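You operate a simulated robot arm through the tools that you are given. There is no shell and no other tool. Be economical: measure what you need, move in short steps, check, and stop when the job is done.

You run a simulated two-armed robot. Do the job below in one go: nothing can be reset, and whatever is moved stays where it is left.

TASK
Take the green cloth from the top of the washer lid and lay it out flat on the top of the steel bench.

The check looks at the end state, three seconds after you hand in, the way a careful person would. Anything else that was tipped, shoved, dropped, spilled or broken makes it a failure. A push-on lid holds only when it is set on centred and level and pressed home; a screw cap is set on level and turned clockwise until tight. Flat cloth is picked up by pressing the open fingertips on it (5 to 10 N) and closing them slowly along it; thin cloth reads only 2 to 8 mm in the jaws.

THE ROBOT
Two 7-joint arms with three-finger grippers on one trunk, on a base that drives. Base frame: it is fixed to the floor where the robot stands at the start and does not move with it; the origin is under the middle of the robot, x ahead of it, y to its left, z up. Lengths are in mm, angles in degrees, forces in N, time in s.
The left shoulder is at the start at [34, 154, 1029], the right one opposite. With the tool pointing down near the work surface each hand reaches from about 100 to 620 mm from the robot's upright axis, wherever it stands, measured 20 degrees to its own side. Places, roughly: top of the steel bench [600, -2000, 900]. Payload 2.69 kg a hand.
The TCP of each hand is the grasp point between the finger pads, 29 mm short of the fingertips. In the tool frame z runs along the fingers and y along their closing line. Largest opening 120 mm; the body of the gripper starts 78 mm behind the TCP.
Orientation is that of the tool frame in the base frame, as [roll, pitch, yaw] about the fixed x, y, z axes, in that order (R = Rz(yaw) Ry(pitch) Rx(roll)). With the fingers straight down and closing along the base's y, the tool's x points along the base's -x, its y along +y and its z along -z.

THE INTERFACE
- The arms move only by the tool step_arm. It takes "left_commands", "right_commands" or both (then of equal length, played together; a hand with none holds still); each is a list of rows, each an object of numbers (a shift or turn left out is 0, a gripper value left out holds the last): "tx", "ty", "tz": the shift along the tool's x, y, z in mm; "wx", "wy", "wz": the turn, a rotation vector about the tool's x, y, z in degrees; "fingers": the closure, from 0 (fully open) to 1 (shut). In form: [{"tx": .., "ty": .., "tz": .., "wx": .., "wy": .., "wz": .., "fingers": ..}, ...]. A call has 1 to 12 rows; each row shifts and turns the commanded pose from where the row before left it, along the tool's axes as they then stand. Each row takes 0.2 s and may step no farther than 50 mm and 8.6 degrees from the row before; otherwise, or with a gripper value out of range, the whole call is refused. A pose out of reach is approached as far as the arm can. The call stops where the force on the tool passes 40 N (or 10 N more than at its start, if that is more) or the arm is blocked; 0.2 s more then pass. The fingers move at their own pace and stop on an object; they squeeze with about 22 N. The grip force told is the motor's: it shows also when the fingers shut on nothing. Time passes only in rows, and 0.2 s behind the last, so rows that do not move let the fingers close. The reply holds the time, the measured pose of the TCP, the force on the tool along the base axes, the opening and the grip force, in the units named above and with some noise, with the torque about the TCP (base axes, N m) and any sound that the robot's microphone picked up.
- Cameras (640 x 400 px; columns grow to the right, rows downward): "scene" is now at [135.2, 36.2, 1204.5]; the picture's right is [0.39, -0.92, 0.00], its down [-0.28, -0.12, -0.95] and it looks along [0.87, 0.37, -0.31] (base axes); focal length 292 px, centre (320, 200). "left" rides on the left gripper at [63, 0, -104] in its tool frame; the picture's right is [0.00, 1.00, 0.00], its down [-0.83, 0.00, -0.56] and it looks along [-0.56, 0.00, 0.83] (tool axes); focal length 275 px, centre (320, 200). "right" rides on the right gripper at [63, 0, -104] in its tool frame; the picture's right is [0.00, 1.00, 0.00], its down [-0.83, 0.00, -0.56] and it looks along [-0.56, 0.00, 0.83] (tool axes); focal length 275 px, centre (320, 200). There is no depth. A picture from a camera that has moved, and an enlarged one, comes with that camera's place and axes in the base frame and with its lens.
- capture(camera): a new picture of that camera. The clock stands still meanwhile.
- slide_trunk(by): slides the trunk up (or, below 0, down) by that many mm; the arms and the scene camera ride with it, the base frame stays. It gives what a move gives, with no picture.
- base_move(legs): drives the robot by 1 to 6 legs, each [ahead, left, turn to the left] in mm, mm and degrees, along the robot's own axes; the way and the turn of a leg run together, so that a leg with both is an arc; at most 1500 mm and 180 degrees a leg. The arms and the cameras ride along, it lands a little off, and it stops where it bumps. It gives what a move gives.
- turn_head(pan, tilt): turns the head with the scene camera to pan (to the left, within 80 degrees either way) and tilt (down, from -29 to 69), counted from straight ahead of the robot. It gives what a move gives.
- inspect(camera, box): a new picture of the part [left, top, right, bottom] of that camera's present view, enlarged. The clock stands still meanwhile.
- hand_in(): hands the job in; it is judged then, once.

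Go step by step. Nothing tells you exact positions but the pictures and the camera data: compare them with the known pose of the tool, close in by small moves and look again before you grip or let go. The budget is 120 turns and 88 pictures, counting those below and the enlarged ones. Unless the task says otherwise, let go and move clear before handing in, and close with one line.

The tools are called by a JSON object that holds its "method" and its "body". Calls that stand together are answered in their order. step_arm: Moves the arms, as the interface text tells. Its arguments: {"type":"object","properties":{"left_commands":{"type":"array"},"right_commands":{"type":"array"}},"required":[]} The other tools are called the same way: slide_trunk (by) slides the trunk up or down; base_move (legs) drives the base; turn_head (pan, tilt) turns the head that bears the scene camera; capture (camera) takes a picture; inspect (camera, box) takes an enlarged picture of a part of a camera's view; hand_in () hands the job in.

At the start:

```text
time: 0.0
left_ee_pos: [347.9, 314.4, 1077.0]
left_tool_rot: [-180.0, 0.1, -179.9]
left_ft_force: [-0.1, -0.3, 0.4]
left_torque: [0.0, 0.03, -0.04]
left_gripper_width: 120.1
left_gripper_force: 0.0
right_ee_pos: [342.8, -21.1, 1096.2]
right_tool_rot: [-179.9, 0.1, -180.0]
right_ft_force: [-0.6, 0.4, 0.6]
right_torque: [0.01, 0.02, -0.02]
right_gripper_width: 119.9
right_gripper_force: 0.0
trunk travel left (down, up): [-393.0, 45.0]
robot x, y, heading: [-4.4, 5.6, 0.1]
head pan, tilt: [23.1, 18.0]
```

scene: 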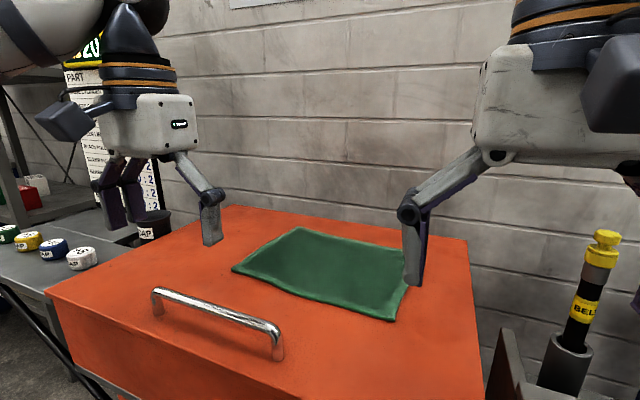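
right: 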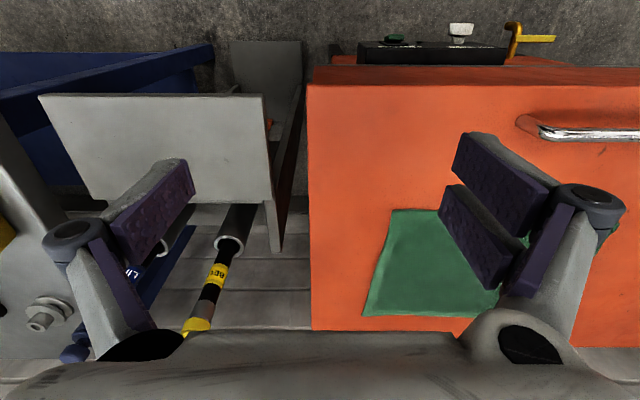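
left: 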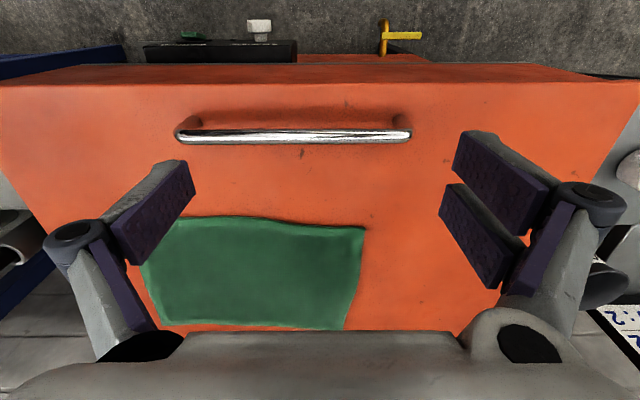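

The cloth lies on the orange lid at about z 915, with corners near (507,371), (487,73), (725,350) and (710,55). I'll look left before shifting the base that way, and right towards the bench.

{"method": "turn_head", "body": {"pan": 70, "tilt": 30}}

{"method": "capture", "body": {"camera": "scene"}}

{"method": "turn_head", "body": {"pan": -70, "tilt": 20}}

{"method": "capture", "body": {"camera": "scene"}}

```text
time: 1.1
left_ee_pos: [347.5, 313.6, 1077.8]
left_tool_rot: [-180.0, 0.0, -180.0]
left_ft_force: [0.1, -0.3, -0.3]
left_torque: [0.02, 0.0, -0.03]
left_gripper_width: 119.9
left_gripper_force: 0.0
right_ee_pos: [343.4, -19.4, 1095.0]
right_tool_rot: [-180.0, 0.1, 179.9]
right_ft_force: [0.1, 0.2, 0.2]
right_torque: [0.01, 0.04, 0.0]
right_gripper_width: 120.1
right_gripper_force: 0.1
trunk travel left (down, up): [-393.0, 45.0]
robot x, y, heading: [1.1, -0.4, 0.2]
head pan, tilt: [70.0, 30.0]
```

```text
84 pictures are left
camera scene: at [80.4, 84.6, 1185.3], right [0.94, -0.34, 0.0], down [-0.17, -0.47, -0.87], along [0.3, 0.81, -0.5], focal length 292 px, centre (320, 200)
```

scene: 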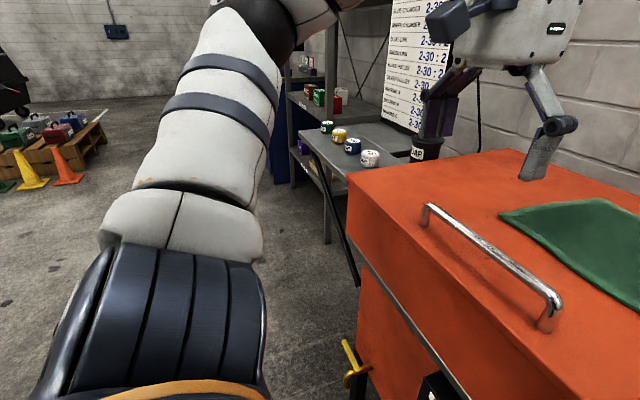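

```text
time: 3.4
left_ee_pos: [348.4, 314.4, 1077.3]
left_tool_rot: [179.9, -0.1, 179.9]
left_ft_force: [-0.7, 0.5, -0.1]
left_torque: [0.02, 0.04, -0.01]
left_gripper_width: 119.8
left_gripper_force: 0.1
right_ee_pos: [341.7, -20.5, 1095.2]
right_tool_rot: [-180.0, 0.1, 180.0]
right_ft_force: [-0.5, 0.3, 0.3]
right_torque: [-0.01, 0.02, -0.03]
right_gripper_width: 119.9
right_gripper_force: 0.1
trunk travel left (down, up): [-393.0, 45.0]
robot x, y, heading: [0.5, -0.1, -0.1]
head pan, tilt: [-70.0, 20.0]
```

```text
83 pictures are left
camera scene: at [81.3, -87.9, 1201.3], right [-0.94, -0.34, 0.0], down [-0.12, 0.32, -0.94], along [0.32, -0.88, -0.34], focal length 292 px, centre (320, 200)
```

scene: 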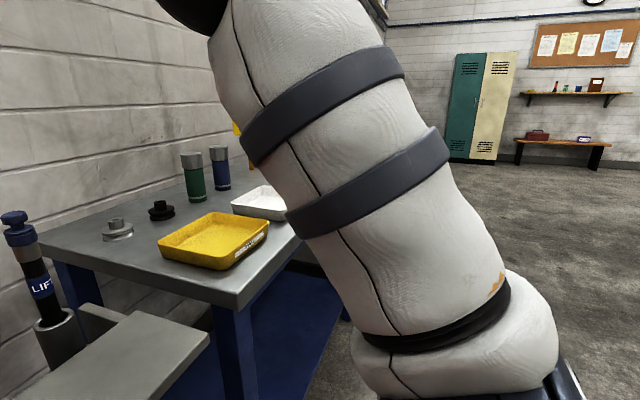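

The left side is clear. The washer front is at about x 300, and a table on the right starts at about y -380. I'll shift left so the cloth is centred ahead of me, then look at it.

{"method": "base_move", "body": {"legs": [[0, 215, 0]]}}

{"method": "turn_head", "body": {"pan": 0, "tilt": 40}}

{"method": "capture", "body": {"camera": "scene"}}

{"method": "capture", "body": {"camera": "left"}}

{"method": "capture", "body": {"camera": "right"}}

```text
time: 5.7
left_ee_pos: [346.1, 529.7, 1076.9]
left_tool_rot: [180.0, 0.0, -179.8]
left_ft_force: [0.2, -0.4, -0.4]
left_torque: [0.01, -0.02, 0.02]
left_gripper_width: 120.2
left_gripper_force: 0.1
right_ee_pos: [343.4, 195.0, 1097.1]
right_tool_rot: [180.0, 0.1, -179.9]
right_ft_force: [-0.1, 1.0, 0.6]
right_torque: [0.01, 0.02, -0.01]
right_gripper_width: 119.8
right_gripper_force: 0.1
trunk travel left (down, up): [-393.0, 45.0]
robot x, y, heading: [-1.8, 217.1, 0.3]
head pan, tilt: [-70.0, 20.0]
```

```text
time: 7.1
left_ee_pos: [346.9, 528.6, 1077.2]
left_tool_rot: [-179.9, -0.1, -179.9]
left_ft_force: [-0.4, -0.4, 1.0]
left_torque: [-0.01, 0.04, 0.02]
left_gripper_width: 119.8
left_gripper_force: 0.1
right_ee_pos: [342.2, 194.2, 1096.0]
right_tool_rot: [-180.0, 0.1, -179.9]
right_ft_force: [0.1, -0.2, 0.2]
right_torque: [0.03, 0.01, 0.01]
right_gripper_width: 120.1
right_gripper_force: 0.0
trunk travel left (down, up): [-393.0, 45.0]
robot x, y, heading: [-0.1, 212.6, 0.4]
head pan, tilt: [0.0, 40.0]
```

```text
82 pictures are left
camera scene: at [134.1, 213.9, 1169.9], right [0.0, -1.0, 0.0], down [-0.64, 0.0, -0.77], along [0.77, 0.0, -0.64], focal length 292 px, centre (320, 200)
```

scene: 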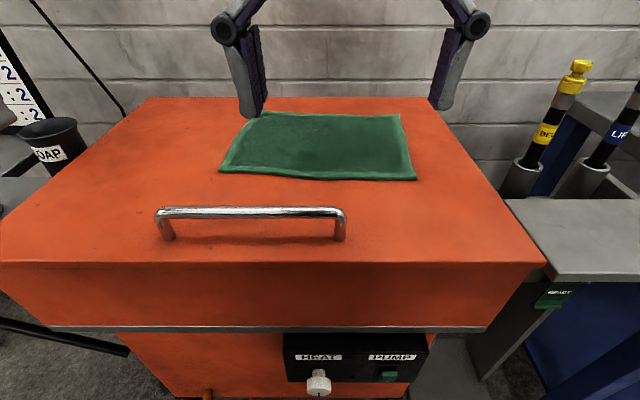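

```text
81 pictures are left
camera left: at [284.5, 527.6, 1181.2], right [0.0, 1.0, 0.0], down [0.83, 0.0, 0.56], along [0.56, 0.0, -0.83], focal length 275 px, centre (320, 200)
```

left: 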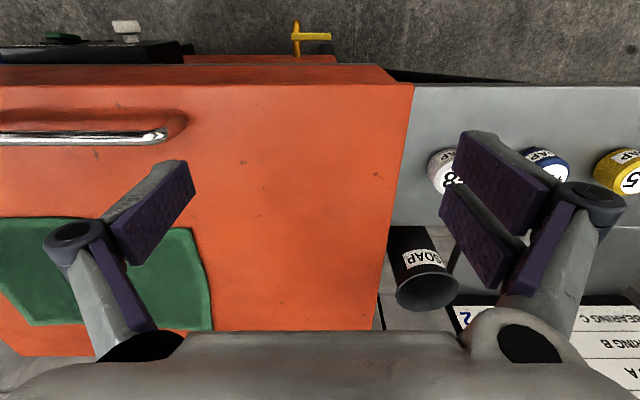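

```text
80 pictures are left
camera right: at [279.7, 195.7, 1200.2], right [-0.01, 1.0, 0.0], down [0.83, 0.01, 0.56], along [0.56, 0.0, -0.83], focal length 275 px, centre (320, 200)
```

right: 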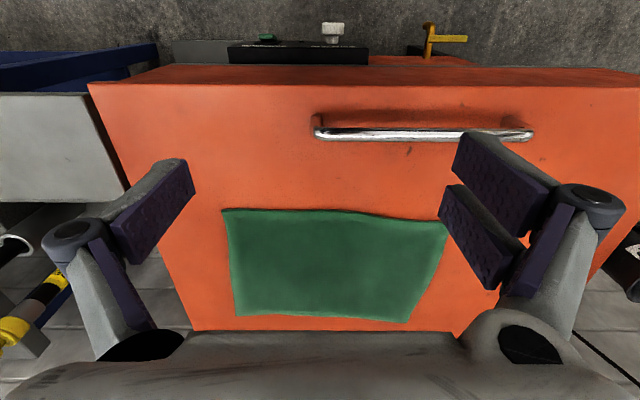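

The corners agree from this view: NL (508,370), NR (488,71), with the cloth about 300 × 230. I'll bring both hands above the two near corners with the fingers about 40 mm apart, stopping short of the lid.

{"method": "step_arm", "body": {"left_commands": [{"tx": -29, "ty": -32.3, "fingers": 0.667}, {"tx": -29, "ty": -32.3}, {"tx": -29, "ty": -32.3}, {"tx": -29, "ty": -32.3}, {"tx": -29, "ty": -32.3}, {"tx": -29, "ty": -32.3}, {"tz": 22}, {"tz": 22}, {"tz": 22}, {"tz": 22}, {"tz": 22}, {}], "right_commands": [{"tx": -26.7, "ty": -14.3, "fingers": 0.667}, {"tx": -26.7, "ty": -14.3}, {"tx": -26.7, "ty": -14.3}, {"tx": -26.7, "ty": -14.3}, {"tx": -26.7, "ty": -14.3}, {"tx": -26.7, "ty": -14.3}, {"tz": 26}, {"tz": 26}, {"tz": 26}, {"tz": 26}, {"tz": 26}, {}]}}

{"method": "capture", "body": {"camera": "scene"}}

{"method": "capture", "body": {"camera": "left"}}

{"method": "capture", "body": {"camera": "right"}}

```text
time: 9.7
left_ee_pos: [516.3, 336.7, 966.8]
left_tool_rot: [-180.0, 0.1, -179.8]
left_ft_force: [0.4, 0.2, 1.2]
left_torque: [-0.02, -0.03, -0.01]
left_gripper_width: 40.0
left_gripper_force: 0.1
left hand out of reach, approached as far as the arm can: row 6
right_ee_pos: [503.5, 109.6, 966.7]
right_tool_rot: [-180.0, 0.2, -179.9]
right_ft_force: [-0.9, 0.5, 1.1]
right_torque: [-0.01, -0.03, -0.01]
right_gripper_width: 39.8
right_gripper_force: 0.1
trunk travel left (down, up): [-393.0, 45.0]
robot x, y, heading: [1.4, 211.5, 0.3]
head pan, tilt: [0.0, 40.0]
```

```text
79 pictures are left
camera scene: at [133.9, 214.0, 1170.0], right [0.0, -1.0, 0.0], down [-0.64, 0.0, -0.77], along [0.77, 0.0, -0.64], focal length 292 px, centre (320, 200)
```

scene: 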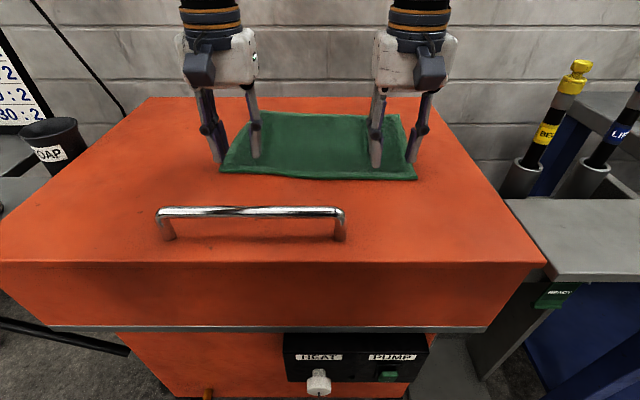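

```text
78 pictures are left
camera left: at [454.9, 335.6, 1069.9], right [0.0, 1.0, 0.0], down [0.83, 0.0, 0.56], along [0.56, 0.0, -0.83], focal length 275 px, centre (320, 200)
```

left: 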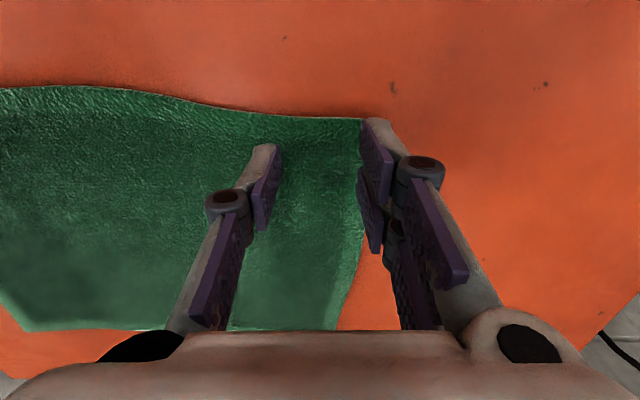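

```text
77 pictures are left
camera right: at [441.2, 110.1, 1070.6], right [-0.01, 1.0, 0.0], down [0.83, 0.01, 0.56], along [0.56, 0.0, -0.83], focal length 275 px, centre (320, 200)
```

right: 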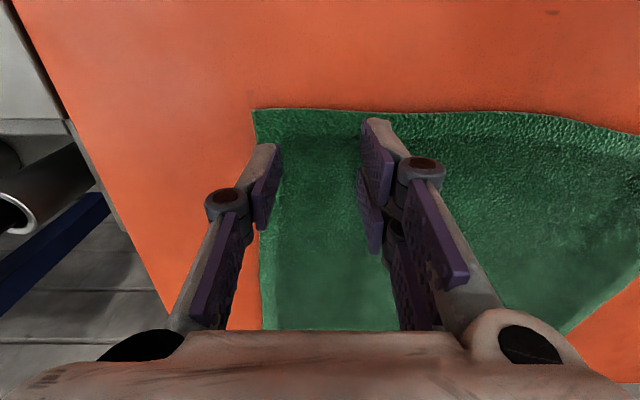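

Both hands sit over the corners, but the left outer finger overhangs the side edge. I'll move that hand 12 mm inward, then lower both near contact.

{"method": "step_arm", "body": {"left_commands": [{"ty": -12}, {"tz": 8}, {"tz": 8}, {}], "right_commands": [{}, {"tz": 8}, {"tz": 8}, {}]}}

```text
time: 10.7
left_ee_pos: [517.5, 324.1, 949.7]
left_tool_rot: [-180.0, 0.0, -179.9]
left_ft_force: [0.7, -0.6, 0.4]
left_torque: [0.01, 0.02, -0.01]
left_gripper_width: 39.7
left_gripper_force: 0.1
right_ee_pos: [503.1, 110.3, 951.2]
right_tool_rot: [-180.0, 0.1, -179.9]
right_ft_force: [0.1, 0.5, -0.1]
right_torque: [-0.01, -0.01, 0.02]
right_gripper_width: 40.1
right_gripper_force: 0.0
trunk travel left (down, up): [-393.0, 45.0]
robot x, y, heading: [-0.1, 216.4, 0.2]
head pan, tilt: [0.0, 40.0]
```

The hands are just above the cloth, so I'll feel downward in small steps.

{"method": "step_arm", "body": {"left_commands": [{"tz": 2}, {"tz": 2}, {}], "right_commands": [{"tz": 2}, {"tz": 2}, {}]}}

```text
time: 11.5
left_ee_pos: [516.6, 323.0, 947.2]
left_tool_rot: [-180.0, 0.3, -179.8]
left_ft_force: [-0.4, -1.8, 9.1]
left_torque: [-0.04, 0.01, -0.01]
left_gripper_width: 40.0
left_gripper_force: 0.1
right_ee_pos: [502.4, 109.0, 947.8]
right_tool_rot: [-180.0, 0.2, -180.0]
right_ft_force: [1.3, 0.1, 4.0]
right_torque: [0.02, -0.05, -0.01]
right_gripper_width: 40.2
right_gripper_force: 0.0
trunk travel left (down, up): [-393.0, 45.0]
robot x, y, heading: [1.7, 211.1, -0.0]
head pan, tilt: [0.0, 40.0]
```

Both are in contact, left at 9 N and right at 4 N. I'll press the right a touch more and close both slowly.

{"method": "step_arm", "body": {"left_commands": [{}, {"fingers": 0.7}, {"fingers": 0.73}, {"fingers": 0.76}, {"fingers": 0.79}, {"fingers": 0.82}, {"fingers": 0.85}, {"fingers": 0.88}, {"fingers": 0.91}, {"fingers": 0.95}, {"fingers": 1.0}, {}], "right_commands": [{"tz": 1}, {"fingers": 0.7}, {"fingers": 0.73}, {"fingers": 0.76}, {"fingers": 0.79}, {"fingers": 0.82}, {"fingers": 0.85}, {"fingers": 0.88}, {"fingers": 0.91}, {"fingers": 0.95}, {"fingers": 1.0}, {}]}}

{"method": "capture", "body": {"camera": "scene"}}

```text
time: 14.1
left_ee_pos: [517.3, 324.9, 946.4]
left_tool_rot: [-179.9, 0.0, -179.7]
left_ft_force: [-1.3, -4.1, 5.9]
left_torque: [-0.12, 0.0, 0.03]
left_gripper_width: 4.0
left_gripper_force: 22.4
right_ee_pos: [502.8, 110.9, 944.8]
right_tool_rot: [-180.0, 0.1, -179.9]
right_ft_force: [0.2, 4.1, 3.2]
right_torque: [0.09, -0.01, -0.07]
right_gripper_width: 4.2
right_gripper_force: 22.0
trunk travel left (down, up): [-393.0, 45.0]
robot x, y, heading: [1.6, 213.5, 0.2]
head pan, tilt: [0.0, 40.0]
```

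```text
76 pictures are left
camera scene: at [133.5, 214.0, 1169.9], right [0.0, -1.0, 0.0], down [-0.64, 0.0, -0.77], along [0.77, 0.0, -0.64], focal length 292 px, centre (320, 200)
```

scene: 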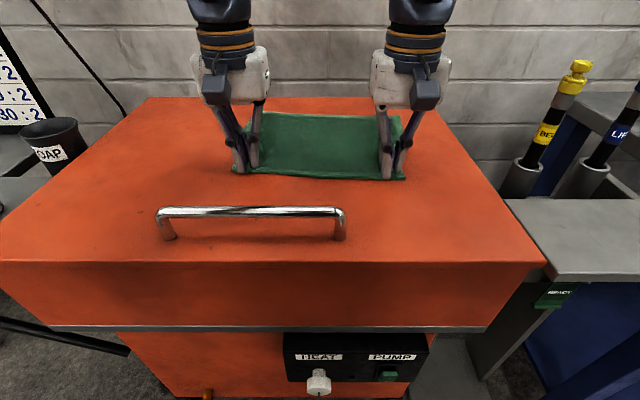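

Both hands hold cloth at about 4 mm. I'll lift straight up, drawing back slightly.

{"method": "step_arm", "body": {"left_commands": [{"tz": -15}, {"tz": -25, "tx": 4}, {"tz": -30, "tx": 5}, {"tz": -30, "tx": 5}, {"tz": -30, "tx": 5}, {"tz": -30, "tx": 5}, {"tz": -30, "tx": 5}, {"tz": -30, "tx": 5}, {"tz": -30, "tx": 5}, {"tz": -30, "tx": 5}, {}], "right_commands": [{"tz": -15}, {"tz": -25, "tx": 4}, {"tz": -30, "tx": 5}, {"tz": -30, "tx": 5}, {"tz": -30, "tx": 5}, {"tz": -30, "tx": 5}, {"tz": -30, "tx": 5}, {"tz": -30, "tx": 5}, {"tz": -30, "tx": 5}, {"tz": -30, "tx": 5}, {}]}}

{"method": "capture", "body": {"camera": "scene"}}

```text
time: 16.5
left_ee_pos: [496.6, 325.0, 1106.7]
left_tool_rot: [-180.0, 0.0, -179.8]
left_ft_force: [-2.5, -14.5, 1.9]
left_torque: [-0.43, 0.09, 0.04]
left_gripper_width: 4.1
left_gripper_force: 21.9
left hand out of reach, approached as far as the arm can: row 7, 8, 9, 10
right_ee_pos: [462.9, 109.4, 1151.7]
right_tool_rot: [179.9, 0.3, -179.8]
right_ft_force: [2.6, 14.9, -3.3]
right_torque: [0.37, -0.07, -0.12]
right_gripper_width: 4.5
right_gripper_force: 22.0
right hand out of reach, approached as far as the arm can: row 8, 9, 10
trunk travel left (down, up): [-393.0, 45.0]
robot x, y, heading: [-3.1, 218.1, 0.2]
head pan, tilt: [0.0, 40.0]
```

```text
75 pictures are left
camera scene: at [134.1, 214.0, 1169.9], right [0.0, -1.0, 0.0], down [-0.64, 0.0, -0.77], along [0.77, 0.0, -0.64], focal length 292 px, centre (320, 200)
```

scene: 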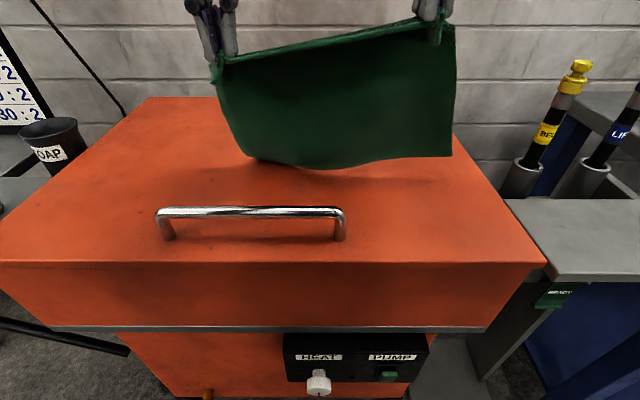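

The cloth is off the lid on one side, but the arms have reached their height limit and the cloth is taut. I'll raise the trunk, then bring the hands a little closer together and back.

{"method": "slide_trunk", "body": {"by": 44}}

{"method": "step_arm", "body": {"left_commands": [{"tx": 10, "ty": -4}, {"tx": 15, "ty": -4}, {"tx": 15}, {"tx": 15}, {"tx": 15}, {}], "right_commands": [{"tx": 5, "ty": 4}, {"tx": 15, "ty": 4}, {"tx": 15}, {"tx": 15}, {"tx": 15}, {}]}}

{"method": "capture", "body": {"camera": "scene"}}

```text
time: 17.3
left_ee_pos: [450.1, 324.2, 1225.9]
left_tool_rot: [-179.9, 9.5, -179.9]
left_ft_force: [-2.7, -14.9, 1.6]
left_torque: [-0.45, 0.17, -0.03]
left_gripper_width: 4.3
left_gripper_force: 22.0
right_ee_pos: [405.8, 107.8, 1266.7]
right_tool_rot: [179.9, 10.1, -179.8]
right_ft_force: [4.2, 15.5, -4.4]
right_torque: [0.42, -0.03, -0.04]
right_gripper_width: 4.9
right_gripper_force: 21.4
trunk travel left (down, up): [-437.0, 1.0]
robot x, y, heading: [0.3, 214.7, 0.1]
head pan, tilt: [0.0, 40.0]
```

```text
time: 18.7
left_ee_pos: [379.1, 315.3, 1215.1]
left_tool_rot: [-180.0, 9.8, -179.8]
left_ft_force: [0.8, -1.4, -0.9]
left_torque: [-0.01, 0.01, -0.01]
left_gripper_width: 4.2
left_gripper_force: 22.1
right_ee_pos: [340.8, 116.7, 1258.3]
right_tool_rot: [179.9, 10.4, -179.9]
right_ft_force: [0.5, -0.1, -0.5]
right_torque: [-0.01, -0.01, -0.03]
right_gripper_width: 4.4
right_gripper_force: 21.9
trunk travel left (down, up): [-437.0, 1.0]
robot x, y, heading: [-1.0, 215.8, 0.1]
head pan, tilt: [0.0, 40.0]
```

```text
74 pictures are left
camera scene: at [85.8, 213.7, 1218.0], right [0.0, -1.0, 0.0], down [-0.64, 0.0, -0.77], along [0.77, 0.0, -0.64], focal length 292 px, centre (320, 200)
```

scene: 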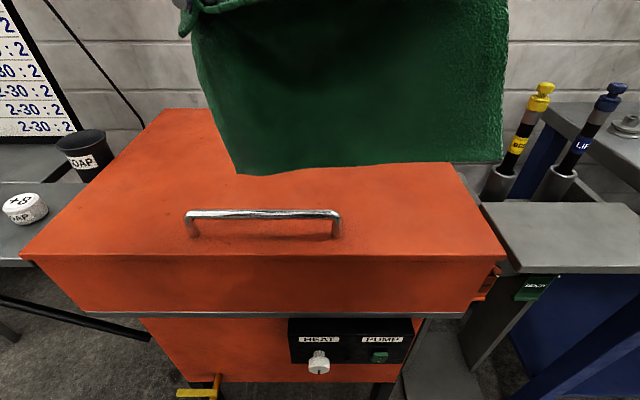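

The cloth hangs clear of the lid at both hands. I'll back off and look to the right for the bench.

{"method": "base_move", "body": {"legs": [[-500, 0, 0], [0, -1000, 0]]}}

{"method": "turn_head", "body": {"pan": -45, "tilt": 20}}

{"method": "capture", "body": {"camera": "scene"}}

```text
time: 29.2
left_ee_pos: [-107.6, -683.8, 1215.3]
left_tool_rot: [-180.0, 9.7, -179.5]
left_ft_force: [0.2, -0.3, 0.3]
left_torque: [-0.02, -0.01, 0.0]
left_gripper_width: 3.8
left_gripper_force: 22.0
right_ee_pos: [-144.2, -881.2, 1258.7]
right_tool_rot: [179.9, 10.3, -179.6]
right_ft_force: [0.7, 0.6, -0.4]
right_torque: [0.02, 0.0, -0.01]
right_gripper_width: 4.3
right_gripper_force: 22.1
trunk travel left (down, up): [-437.0, 1.0]
robot x, y, heading: [-490.0, -781.9, 0.6]
head pan, tilt: [0.0, 40.0]
```

```text
time: 30.3
left_ee_pos: [-106.2, -681.7, 1214.4]
left_tool_rot: [179.9, 9.7, -179.6]
left_ft_force: [-1.0, -0.1, -0.6]
left_torque: [0.0, 0.04, 0.02]
left_gripper_width: 3.9
left_gripper_force: 22.1
right_ee_pos: [-143.9, -881.8, 1259.5]
right_tool_rot: [179.9, 10.4, -179.5]
right_ft_force: [0.8, 0.2, -0.5]
right_torque: [-0.01, 0.01, -0.03]
right_gripper_width: 3.9
right_gripper_force: 22.0
trunk travel left (down, up): [-437.0, 1.0]
robot x, y, heading: [-488.5, -786.9, 0.4]
head pan, tilt: [-45.0, 20.0]
```

```text
73 pictures are left
camera scene: at [-418.8, -851.1, 1249.5], right [-0.7, -0.71, 0.0], down [-0.24, 0.24, -0.94], along [0.67, -0.66, -0.34], focal length 292 px, centre (320, 200)
```

scene: 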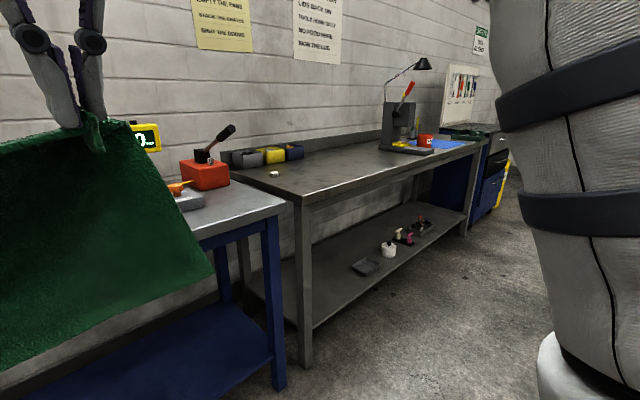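

The steel bench is the next one along. Its front edge is near x 325, it runs from about y -1500 to -3300, and it is free around y -2050. I'll strafe there and check.

{"method": "base_move", "body": {"legs": [[0, -1260, 0]]}}

{"method": "turn_head", "body": {"pan": 0, "tilt": 25}}

{"method": "capture", "body": {"camera": "scene"}}

```text
time: 40.2
left_ee_pos: [-94.5, -1940.2, 1215.0]
left_tool_rot: [180.0, 9.7, -179.3]
left_ft_force: [-0.2, 0.5, 0.5]
left_torque: [-0.02, 0.0, -0.02]
left_gripper_width: 3.7
left_gripper_force: 22.5
right_ee_pos: [-131.3, -2138.6, 1259.0]
right_tool_rot: [179.9, 10.4, -179.4]
right_ft_force: [-0.1, 0.2, 0.2]
right_torque: [-0.02, 0.03, -0.02]
right_gripper_width: 4.3
right_gripper_force: 22.4
trunk travel left (down, up): [-437.0, 1.0]
robot x, y, heading: [-474.2, -2044.1, 0.8]
head pan, tilt: [-45.0, 20.0]
```

```text
time: 41.4
left_ee_pos: [-95.2, -1939.2, 1215.9]
left_tool_rot: [180.0, 9.7, -179.3]
left_ft_force: [-1.7, -0.1, 0.7]
left_torque: [-0.02, 0.02, 0.0]
left_gripper_width: 4.0
left_gripper_force: 21.9
right_ee_pos: [-131.1, -2140.3, 1258.3]
right_tool_rot: [179.9, 10.4, -179.2]
right_ft_force: [0.4, -0.6, -0.1]
right_torque: [-0.02, 0.01, 0.0]
right_gripper_width: 4.4
right_gripper_force: 22.1
trunk travel left (down, up): [-437.0, 1.0]
robot x, y, heading: [-473.4, -2044.8, 0.8]
head pan, tilt: [0.0, 25.0]
```

```text
72 pictures are left
camera scene: at [-381.3, -2044.4, 1241.4], right [0.01, -1.0, 0.0], down [-0.42, 0.0, -0.91], along [0.91, 0.01, -0.42], focal length 292 px, centre (320, 200)
```

scene: 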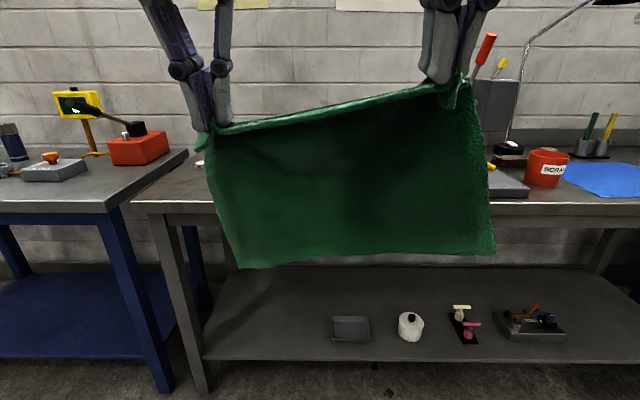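

The bench is free ahead and the cloth hangs about 195 mm below the grips. I'll level the hands, then drive up to the bench.

{"method": "step_arm", "body": {"left_commands": [{"ty": 2.5}, {"ty": 2.5}, {}, {}], "right_commands": [{"tx": -9, "tz": 16, "ty": -2.5}, {"tx": -9, "tz": 16, "ty": -2.5}, {"tx": -9, "tz": 16}, {}]}}

{"method": "base_move", "body": {"legs": [[460, 0, -0.8]]}}

{"method": "capture", "body": {"camera": "scene"}}

{"method": "turn_head", "body": {"pan": -50, "tilt": 55}}

{"method": "capture", "body": {"camera": "scene"}}

```text
time: 42.4
left_ee_pos: [-95.1, -1935.4, 1215.9]
left_tool_rot: [-179.9, 9.7, -179.2]
left_ft_force: [-1.2, -0.3, -0.6]
left_torque: [-0.03, 0.01, 0.0]
left_gripper_width: 3.7
left_gripper_force: 22.4
right_ee_pos: [-95.4, -2143.7, 1216.3]
right_tool_rot: [179.9, 10.5, -179.3]
right_ft_force: [-0.1, 0.7, 0.3]
right_torque: [0.0, 0.0, -0.04]
right_gripper_width: 4.3
right_gripper_force: 22.2
trunk travel left (down, up): [-437.0, 1.0]
robot x, y, heading: [-475.7, -2042.2, 0.9]
head pan, tilt: [0.0, 25.0]
```

```text
time: 45.1
left_ee_pos: [361.4, -1940.5, 1214.5]
left_tool_rot: [180.0, 9.7, 179.7]
left_ft_force: [0.7, -0.4, 0.2]
left_torque: [-0.02, 0.02, 0.01]
left_gripper_width: 3.9
left_gripper_force: 21.8
right_ee_pos: [356.9, -2149.0, 1217.1]
right_tool_rot: [-180.0, 10.3, 179.7]
right_ft_force: [0.3, 0.1, -0.9]
right_torque: [-0.01, 0.02, -0.05]
right_gripper_width: 4.3
right_gripper_force: 22.4
trunk travel left (down, up): [-437.0, 1.0]
robot x, y, heading: [-18.9, -2042.5, -0.5]
head pan, tilt: [0.0, 25.0]
```

```text
71 pictures are left
camera scene: at [73.7, -2044.6, 1241.4], right [-0.01, -1.0, 0.0], down [-0.42, 0.0, -0.91], along [0.91, -0.01, -0.42], focal length 292 px, centre (320, 200)
```

scene: 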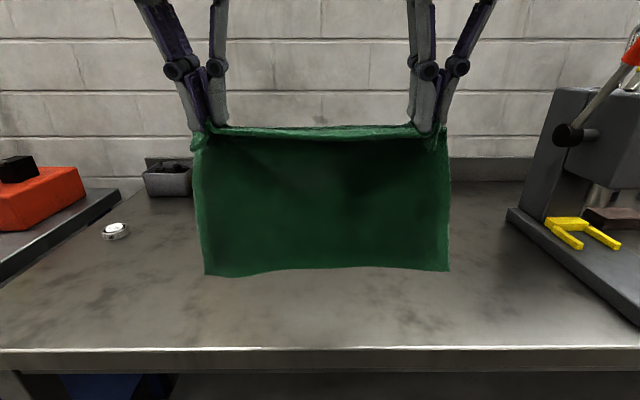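

```text
time: 46.3
left_ee_pos: [360.4, -1941.3, 1215.9]
left_tool_rot: [180.0, 9.6, 179.7]
left_ft_force: [-0.5, -0.6, 0.2]
left_torque: [-0.03, 0.0, 0.0]
left_gripper_width: 4.1
left_gripper_force: 22.3
right_ee_pos: [356.7, -2149.5, 1216.4]
right_tool_rot: [179.9, 10.4, 179.6]
right_ft_force: [0.2, 0.4, -0.4]
right_torque: [0.03, -0.02, -0.04]
right_gripper_width: 4.3
right_gripper_force: 21.9
trunk travel left (down, up): [-437.0, 1.0]
robot x, y, heading: [-20.5, -2042.0, -0.3]
head pan, tilt: [-50.0, 55.0]
```

```text
70 pictures are left
camera scene: at [45.8, -2087.0, 1204.6], right [-0.55, -0.83, 0.0], down [-0.63, 0.42, -0.65], along [0.54, -0.36, -0.76], focal length 292 px, centre (320, 200)
```

scene: 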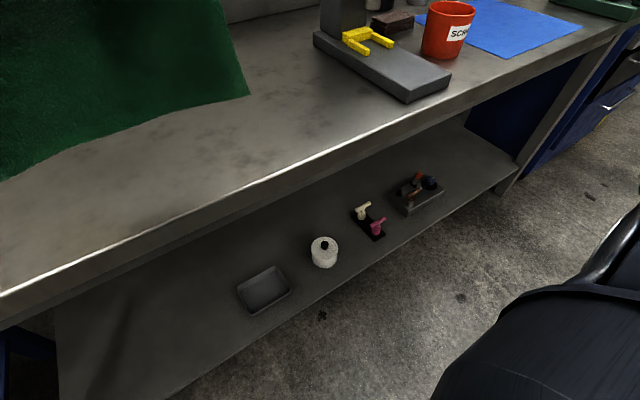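

The bench top here is empty and its front edge is at about x 340. I'll inch forward 60 mm and tilt both hands forward to gain reach.

{"method": "base_move", "body": {"legs": [[60, 0, 0.4]]}}

{"method": "step_arm", "body": {"left_commands": [{"wy": -8}, {"wy": -8}, {"wy": -8}, {"wy": -8}, {}], "right_commands": [{"wy": -8}, {"wy": -8}, {"wy": -8}, {"wy": -8}, {}]}}

{"method": "turn_head", "body": {"pan": 0, "tilt": 30}}

{"method": "capture", "body": {"camera": "scene"}}

```text
time: 47.2
left_ee_pos: [420.4, -1938.8, 1215.7]
left_tool_rot: [180.0, 9.7, -180.0]
left_ft_force: [0.4, -0.6, 0.4]
left_torque: [-0.05, 0.02, 0.04]
left_gripper_width: 3.9
left_gripper_force: 22.5
right_ee_pos: [416.9, -2147.4, 1217.3]
right_tool_rot: [179.9, 10.4, 179.9]
right_ft_force: [0.7, 0.9, -0.2]
right_torque: [0.0, 0.04, -0.04]
right_gripper_width: 4.3
right_gripper_force: 21.8
trunk travel left (down, up): [-437.0, 1.0]
robot x, y, heading: [40.4, -2045.1, 0.1]
head pan, tilt: [-50.0, 55.0]
```

```text
time: 48.5
left_ee_pos: [420.6, -1938.9, 1215.0]
left_tool_rot: [-179.9, 41.7, -180.0]
left_ft_force: [-0.4, -1.3, -0.9]
left_torque: [0.01, 0.04, 0.01]
left_gripper_width: 3.5
left_gripper_force: 22.5
right_ee_pos: [417.5, -2148.1, 1215.7]
right_tool_rot: [179.8, 42.5, 179.7]
right_ft_force: [-0.2, 0.9, -0.5]
right_torque: [0.03, 0.02, -0.01]
right_gripper_width: 4.1
right_gripper_force: 21.5
trunk travel left (down, up): [-437.0, 1.0]
robot x, y, heading: [37.4, -2043.4, 0.2]
head pan, tilt: [-50.0, 55.0]
```

```text
time: 49.6
left_ee_pos: [421.2, -1940.3, 1215.0]
left_tool_rot: [-179.9, 41.7, -179.9]
left_ft_force: [0.7, -0.3, -0.5]
left_torque: [0.01, 0.02, -0.01]
left_gripper_width: 3.6
left_gripper_force: 22.2
right_ee_pos: [416.4, -2148.7, 1216.8]
right_tool_rot: [179.8, 42.5, 179.8]
right_ft_force: [0.4, -0.4, -1.3]
right_torque: [0.0, 0.07, 0.01]
right_gripper_width: 4.2
right_gripper_force: 22.0
trunk travel left (down, up): [-437.0, 1.0]
robot x, y, heading: [40.8, -2046.7, -0.3]
head pan, tilt: [0.0, 30.0]
```

```text
69 pictures are left
camera scene: at [131.2, -2044.3, 1233.4], right [0.0, -1.0, 0.0], down [-0.5, 0.0, -0.87], along [0.87, 0.0, -0.5], focal length 292 px, centre (320, 200)
```

scene: 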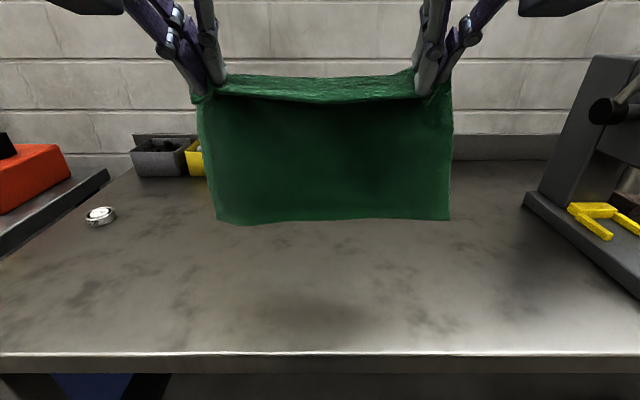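

The hands are tilted and the cloth hangs well. Next I'll go forward 180 and down 85 so the lower edge hovers just above the bench.

{"method": "step_arm", "body": {"left_commands": [{"tz": 30.6, "tx": -12.8}, {"tz": 30.6, "tx": -12.8}, {"tz": 30.6, "tx": -12.8}, {"tz": 30.6, "tx": -12.8}, {"tz": 30.6, "tx": -12.8}, {"tz": 30.6, "tx": -12.8}, {}, {}, {}], "right_commands": [{"tz": 30.6, "tx": -12.8}, {"tz": 30.6, "tx": -12.8}, {"tz": 30.6, "tx": -12.8}, {"tz": 30.6, "tx": -12.8}, {"tz": 30.6, "tx": -12.8}, {"tz": 30.6, "tx": -12.8}, {}, {}, {}]}}

{"method": "capture", "body": {"camera": "scene"}}

```text
time: 51.6
left_ee_pos: [597.4, -1939.0, 1127.9]
left_tool_rot: [-180.0, 41.7, -179.9]
left_ft_force: [-0.3, 0.5, -0.8]
left_torque: [0.0, 0.02, 0.0]
left_gripper_width: 3.8
left_gripper_force: 22.5
right_ee_pos: [598.2, -2146.7, 1131.4]
right_tool_rot: [179.8, 42.5, 180.0]
right_ft_force: [0.5, -0.3, -0.1]
right_torque: [0.01, 0.01, -0.02]
right_gripper_width: 4.0
right_gripper_force: 22.0
trunk travel left (down, up): [-437.0, 1.0]
robot x, y, heading: [43.4, -2040.6, 0.1]
head pan, tilt: [0.0, 30.0]
```

```text
68 pictures are left
camera scene: at [131.0, -2044.2, 1233.5], right [0.0, -1.0, 0.0], down [-0.5, 0.0, -0.87], along [0.87, 0.0, -0.5], focal length 292 px, centre (320, 200)
```

scene: 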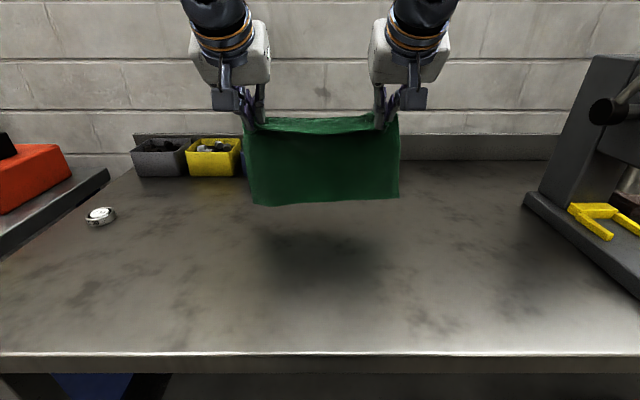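

The lower edge is still about 50 mm above the bench. I'll go straight down 50.

{"method": "step_arm", "body": {"left_commands": [{"tz": 12.4, "tx": 11.2}, {"tz": 12.4, "tx": 11.2}, {"tz": 12.4, "tx": 11.2}, {}, {}], "right_commands": [{"tz": 12.4, "tx": 11.2}, {"tz": 12.4, "tx": 11.2}, {"tz": 12.4, "tx": 11.2}, {}, {}]}}

{"method": "capture", "body": {"camera": "scene"}}

```text
time: 52.8
left_ee_pos: [598.2, -1938.6, 1079.5]
left_tool_rot: [-180.0, 41.7, -179.9]
left_ft_force: [-0.5, 0.4, -0.3]
left_torque: [-0.03, 0.01, 0.02]
left_gripper_width: 3.8
left_gripper_force: 21.8
right_ee_pos: [597.6, -2148.1, 1081.1]
right_tool_rot: [179.7, 42.4, 179.8]
right_ft_force: [0.0, 1.8, 0.8]
right_torque: [0.03, -0.01, -0.01]
right_gripper_width: 4.1
right_gripper_force: 21.9
trunk travel left (down, up): [-437.0, 1.0]
robot x, y, heading: [43.7, -2041.0, 0.4]
head pan, tilt: [0.0, 30.0]
```

```text
67 pictures are left
camera scene: at [131.2, -2044.2, 1233.4], right [0.0, -1.0, 0.0], down [-0.5, 0.0, -0.87], along [0.87, 0.0, -0.5], focal length 292 px, centre (320, 200)
```

scene: 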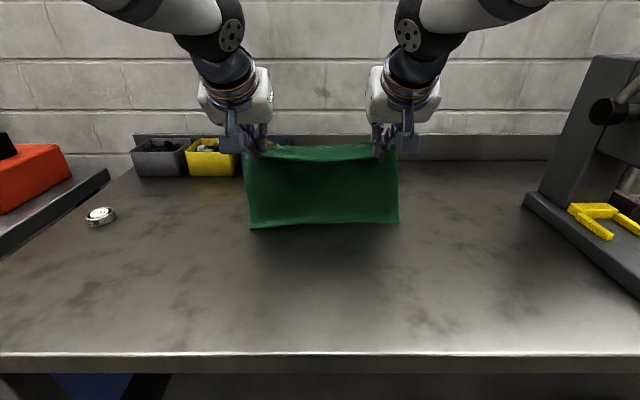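

The lower edge is just touching at about x 600. I'll bring the hands back towards me and down in an arc, so the cloth lays out ahead of them.

{"method": "step_arm", "body": {"left_commands": [{"tz": 5, "tx": 4.5}, {"tz": -11.9, "tx": 16.2}, {"tz": -9.7, "tx": 18.2}, {"tz": -7.5, "tx": 20.3}, {"tz": -4.6, "tx": 20.1}, {"tz": -2.5, "tx": 20.6}, {"tz": -0.3, "tx": 19.8}, {}], "right_commands": [{"tz": 5, "tx": 4.5}, {"tz": -11.9, "tx": 16.2}, {"tz": -9.7, "tx": 18.2}, {"tz": -7.5, "tx": 20.3}, {"tz": -4.6, "tx": 20.1}, {"tz": -2.5, "tx": 20.6}, {"tz": -0.3, "tx": 19.8}, {}]}}

{"method": "capture", "body": {"camera": "scene"}}

```text
time: 54.6
left_ee_pos: [489.3, -1939.5, 1023.2]
left_tool_rot: [179.9, 41.7, -179.9]
left_ft_force: [0.1, 0.1, -0.7]
left_torque: [0.01, 0.07, -0.05]
left_gripper_width: 4.0
left_gripper_force: 21.8
right_ee_pos: [488.4, -2147.2, 1026.3]
right_tool_rot: [179.8, 42.4, 179.8]
right_ft_force: [-0.3, 0.8, -0.8]
right_torque: [0.01, -0.02, -0.02]
right_gripper_width: 4.4
right_gripper_force: 22.3
trunk travel left (down, up): [-437.0, 1.0]
robot x, y, heading: [40.2, -2044.2, 0.1]
head pan, tilt: [0.0, 30.0]
```

```text
66 pictures are left
camera scene: at [131.3, -2044.3, 1233.4], right [0.0, -1.0, 0.0], down [-0.5, 0.0, -0.87], along [0.87, 0.0, -0.5], focal length 292 px, centre (320, 200)
```

scene: 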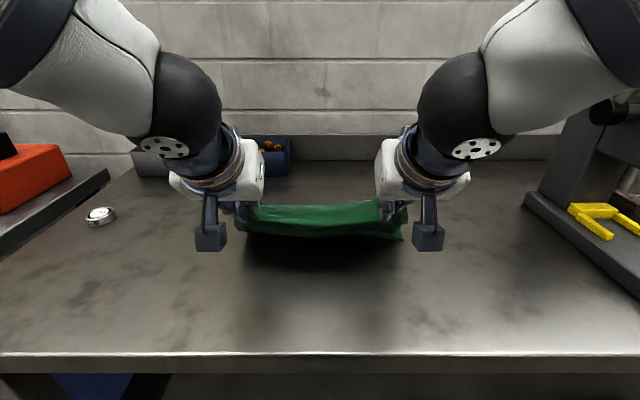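

The hands now hide most of the cloth from the head camera, so I'll look through a wrist camera.

{"method": "capture", "body": {"camera": "left"}}

{"method": "inspect", "body": {"camera": "scene", "box": [200, 150, 450, 306]}}

```text
65 pictures are left
camera left: at [372.5, -1940.4, 1059.1], right [0.0, 1.0, 0.0], down [0.25, 0.0, 0.97], along [0.97, 0.0, -0.25], focal length 275 px, centre (320, 200)
```

left: 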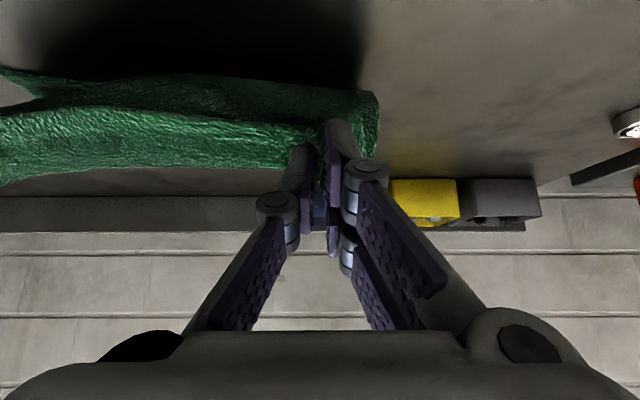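

```text
2.56 times, centred on (325, 228) of scene
camera zoom: at [131.3, -2044.3, 1233.4], right [0.0, -1.0, 0.0], down [-0.5, 0.0, -0.87], along [0.87, 0.0, -0.5], focal length 749 px, centre (307, 128)
```

zoom: 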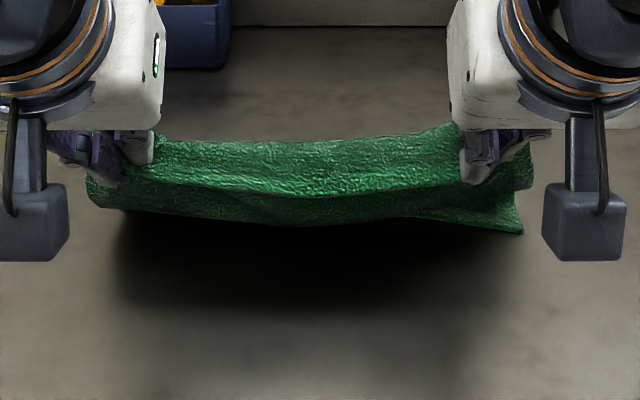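

The far edge appears to rest on the bench with the cloth sloping up to the hands. I'll keep coming back and down.

{"method": "step_arm", "body": {"left_commands": [{"tz": -2.6, "tx": 17.8}, {"tz": -2.6, "tx": 17.8}, {"tz": -2.6, "tx": 17.8}, {"tz": -2.6, "tx": 17.8}, {"tz": -2.6, "tx": 17.8}, {}], "right_commands": [{"tz": -2.6, "tx": 17.8}, {"tz": -2.6, "tx": 17.8}, {"tz": -2.6, "tx": 17.8}, {"tz": -2.6, "tx": 17.8}, {"tz": -2.6, "tx": 17.8}, {}]}}

{"method": "capture", "body": {"camera": "scene"}}

{"method": "capture", "body": {"camera": "left"}}

```text
time: 56.0
left_ee_pos: [413.8, -1940.1, 971.8]
left_tool_rot: [-179.9, 41.7, -179.9]
left_ft_force: [-0.1, 0.0, 0.0]
left_torque: [-0.01, 0.01, -0.01]
left_gripper_width: 3.7
left_gripper_force: 21.8
right_ee_pos: [414.2, -2146.8, 972.8]
right_tool_rot: [179.8, 42.4, 179.8]
right_ft_force: [0.2, 0.0, -0.2]
right_torque: [0.01, -0.01, -0.04]
right_gripper_width: 4.1
right_gripper_force: 21.8
trunk travel left (down, up): [-437.0, 1.0]
robot x, y, heading: [39.7, -2045.0, 0.4]
head pan, tilt: [0.0, 30.0]
```

```text
63 pictures are left
camera scene: at [131.2, -2044.2, 1233.4], right [0.0, -1.0, 0.0], down [-0.5, 0.0, -0.87], along [0.87, 0.0, -0.5], focal length 292 px, centre (320, 200)
```

scene: 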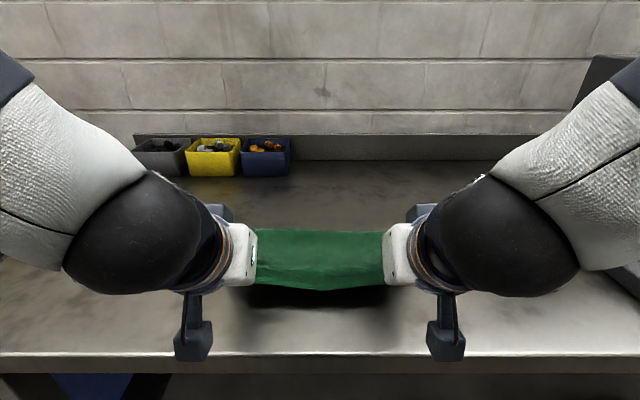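

```text
62 pictures are left
camera left: at [297.8, -1940.7, 1007.8], right [0.0, 1.0, 0.0], down [0.25, 0.0, 0.97], along [0.97, 0.0, -0.25], focal length 275 px, centre (320, 200)
```

left: 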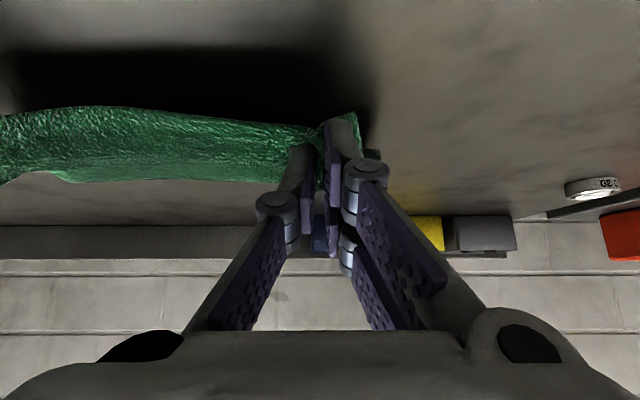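

The cloth now lies from about x 595 back to the hands at about x 430. I'll turn the hands back upright, then lower further.

{"method": "step_arm", "body": {"left_commands": [{"wy": 8}, {"wy": 8}, {"wy": 8}, {"wy": 8}, {"wy": 8}, {}], "right_commands": [{"wy": 8}, {"wy": 8}, {"wy": 8}, {"wy": 8}, {"wy": 8}, {}]}}

{"method": "capture", "body": {"camera": "scene"}}

{"method": "capture", "body": {"camera": "left"}}

```text
time: 57.4
left_ee_pos: [414.2, -1939.2, 974.3]
left_tool_rot: [-179.9, 1.6, -179.9]
left_ft_force: [0.4, -1.5, 0.8]
left_torque: [0.05, 0.0, -0.02]
left_gripper_width: 3.7
left_gripper_force: 22.3
right_ee_pos: [412.5, -2146.3, 974.8]
right_tool_rot: [179.8, 2.4, 179.9]
right_ft_force: [-0.5, 0.9, 0.4]
right_torque: [0.0, -0.04, 0.01]
right_gripper_width: 4.2
right_gripper_force: 21.9
trunk travel left (down, up): [-437.0, 1.0]
robot x, y, heading: [39.9, -2044.4, -0.0]
head pan, tilt: [0.0, 30.0]
```

```text
61 pictures are left
camera scene: at [130.5, -2044.2, 1233.6], right [0.0, -1.0, 0.0], down [-0.5, 0.0, -0.87], along [0.87, 0.0, -0.5], focal length 292 px, centre (320, 200)
```

scene: 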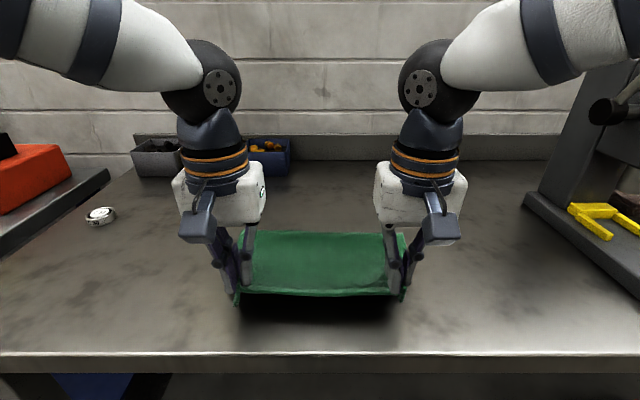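

```text
60 pictures are left
camera left: at [348.0, -1940.0, 1075.9], right [0.0, 1.0, 0.0], down [0.81, 0.0, 0.58], along [0.58, 0.0, -0.81], focal length 275 px, centre (320, 200)
```

left: 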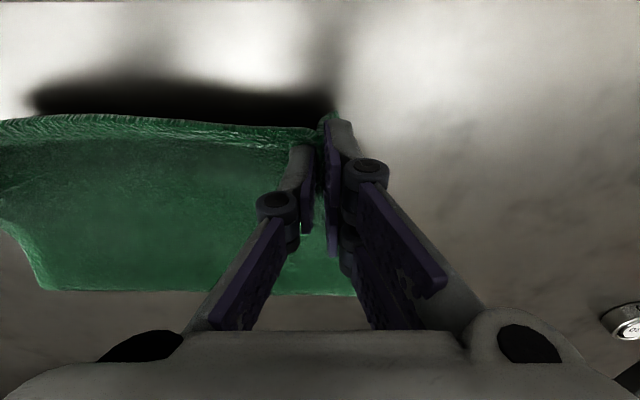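

The cloth is spread cleanly with its far edge near x 590. I'll lower with a slight pull back.

{"method": "step_arm", "body": {"left_commands": [{"tz": 8, "tx": 3}, {"tz": 8, "tx": 3}, {"tz": 8, "tx": 3}, {"tz": 6, "tx": 2}, {"tz": 2}, {}], "right_commands": [{"tz": 8, "tx": 3}, {"tz": 8, "tx": 3}, {"tz": 8, "tx": 3}, {"tz": 6, "tx": 2}, {"tz": 2}, {}]}}

{"method": "capture", "body": {"camera": "scene"}}

```text
time: 58.8
left_ee_pos: [403.8, -1938.5, 942.1]
left_tool_rot: [-180.0, 1.7, -180.0]
left_ft_force: [0.5, -0.6, -0.5]
left_torque: [0.02, 0.0, 0.0]
left_gripper_width: 3.7
left_gripper_force: 22.0
right_ee_pos: [404.0, -2146.4, 942.5]
right_tool_rot: [179.9, 2.5, -180.0]
right_ft_force: [-0.4, 0.4, -1.5]
right_torque: [-0.01, -0.01, -0.02]
right_gripper_width: 4.5
right_gripper_force: 22.0
trunk travel left (down, up): [-437.0, 1.0]
robot x, y, heading: [37.3, -2042.7, -0.2]
head pan, tilt: [0.0, 30.0]
```

```text
59 pictures are left
camera scene: at [131.2, -2044.2, 1233.4], right [0.0, -1.0, 0.0], down [-0.5, 0.0, -0.87], along [0.87, 0.0, -0.5], focal length 292 px, centre (320, 200)
```

scene: 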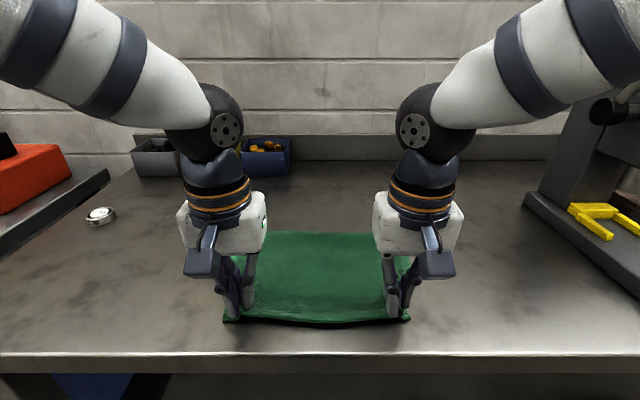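

Nearly down; I'll feel for contact.

{"method": "step_arm", "body": {"left_commands": [{"tz": 2, "tx": 2}, {"tz": 2, "tx": 2}, {"tz": 2, "tx": 2}, {"tz": 1}, {}], "right_commands": [{"tz": 2, "tx": 2}, {"tz": 2, "tx": 2}, {"tz": 2, "tx": 2}, {"tz": 1}, {}]}}

```text
time: 60.0
left_ee_pos: [397.7, -1939.4, 934.2]
left_tool_rot: [-180.0, 1.6, -180.0]
left_ft_force: [0.3, 0.0, -0.4]
left_torque: [-0.02, 0.01, 0.02]
left_gripper_width: 3.6
left_gripper_force: 22.0
right_ee_pos: [397.0, -2147.2, 934.0]
right_tool_rot: [179.9, 2.4, -180.0]
right_ft_force: [-0.1, -0.8, -0.4]
right_torque: [0.01, -0.03, -0.01]
right_gripper_width: 4.1
right_gripper_force: 21.9
trunk travel left (down, up): [-437.0, 1.0]
robot x, y, heading: [41.7, -2047.5, -0.1]
head pan, tilt: [0.0, 30.0]
```

{"method": "step_arm", "body": {"left_commands": [{"tz": 1.5}, {"tz": 1.5}, {}], "right_commands": [{"tz": 1.5}, {"tz": 1.5}, {}]}}

```text
time: 60.8
left_ee_pos: [396.5, -1939.4, 931.2]
left_tool_rot: [-180.0, 1.7, 179.9]
left_ft_force: [0.2, -0.3, -0.7]
left_torque: [0.01, 0.0, 0.03]
left_gripper_width: 3.6
left_gripper_force: 21.5
right_ee_pos: [398.3, -2145.7, 931.8]
right_tool_rot: [179.8, 2.5, -179.9]
right_ft_force: [-0.4, 0.6, 1.7]
right_torque: [-0.01, 0.0, 0.0]
right_gripper_width: 4.3
right_gripper_force: 21.9
trunk travel left (down, up): [-437.0, 1.0]
robot x, y, heading: [41.3, -2047.9, 0.1]
head pan, tilt: [0.0, 30.0]
```

There is still no firm contact, so I'll take a few more small steps.

{"method": "step_arm", "body": {"left_commands": [{"tz": 1.5}, {"tz": 1.5}, {}], "right_commands": [{"tz": 1}, {"tz": 1}, {}]}}

```text
time: 61.6
left_ee_pos: [397.6, -1941.1, 928.5]
left_tool_rot: [-179.8, 1.9, -180.0]
left_ft_force: [-2.9, 0.6, 14.9]
left_torque: [0.02, 0.11, -0.03]
left_gripper_width: 3.7
left_gripper_force: 21.9
right_ee_pos: [397.9, -2146.5, 930.8]
right_tool_rot: [179.9, 2.6, 180.0]
right_ft_force: [0.0, 0.5, 4.2]
right_torque: [-0.05, -0.02, -0.01]
right_gripper_width: 4.4
right_gripper_force: 21.9
trunk travel left (down, up): [-437.0, 1.0]
robot x, y, heading: [42.2, -2042.7, 0.0]
head pan, tilt: [0.0, 30.0]
```

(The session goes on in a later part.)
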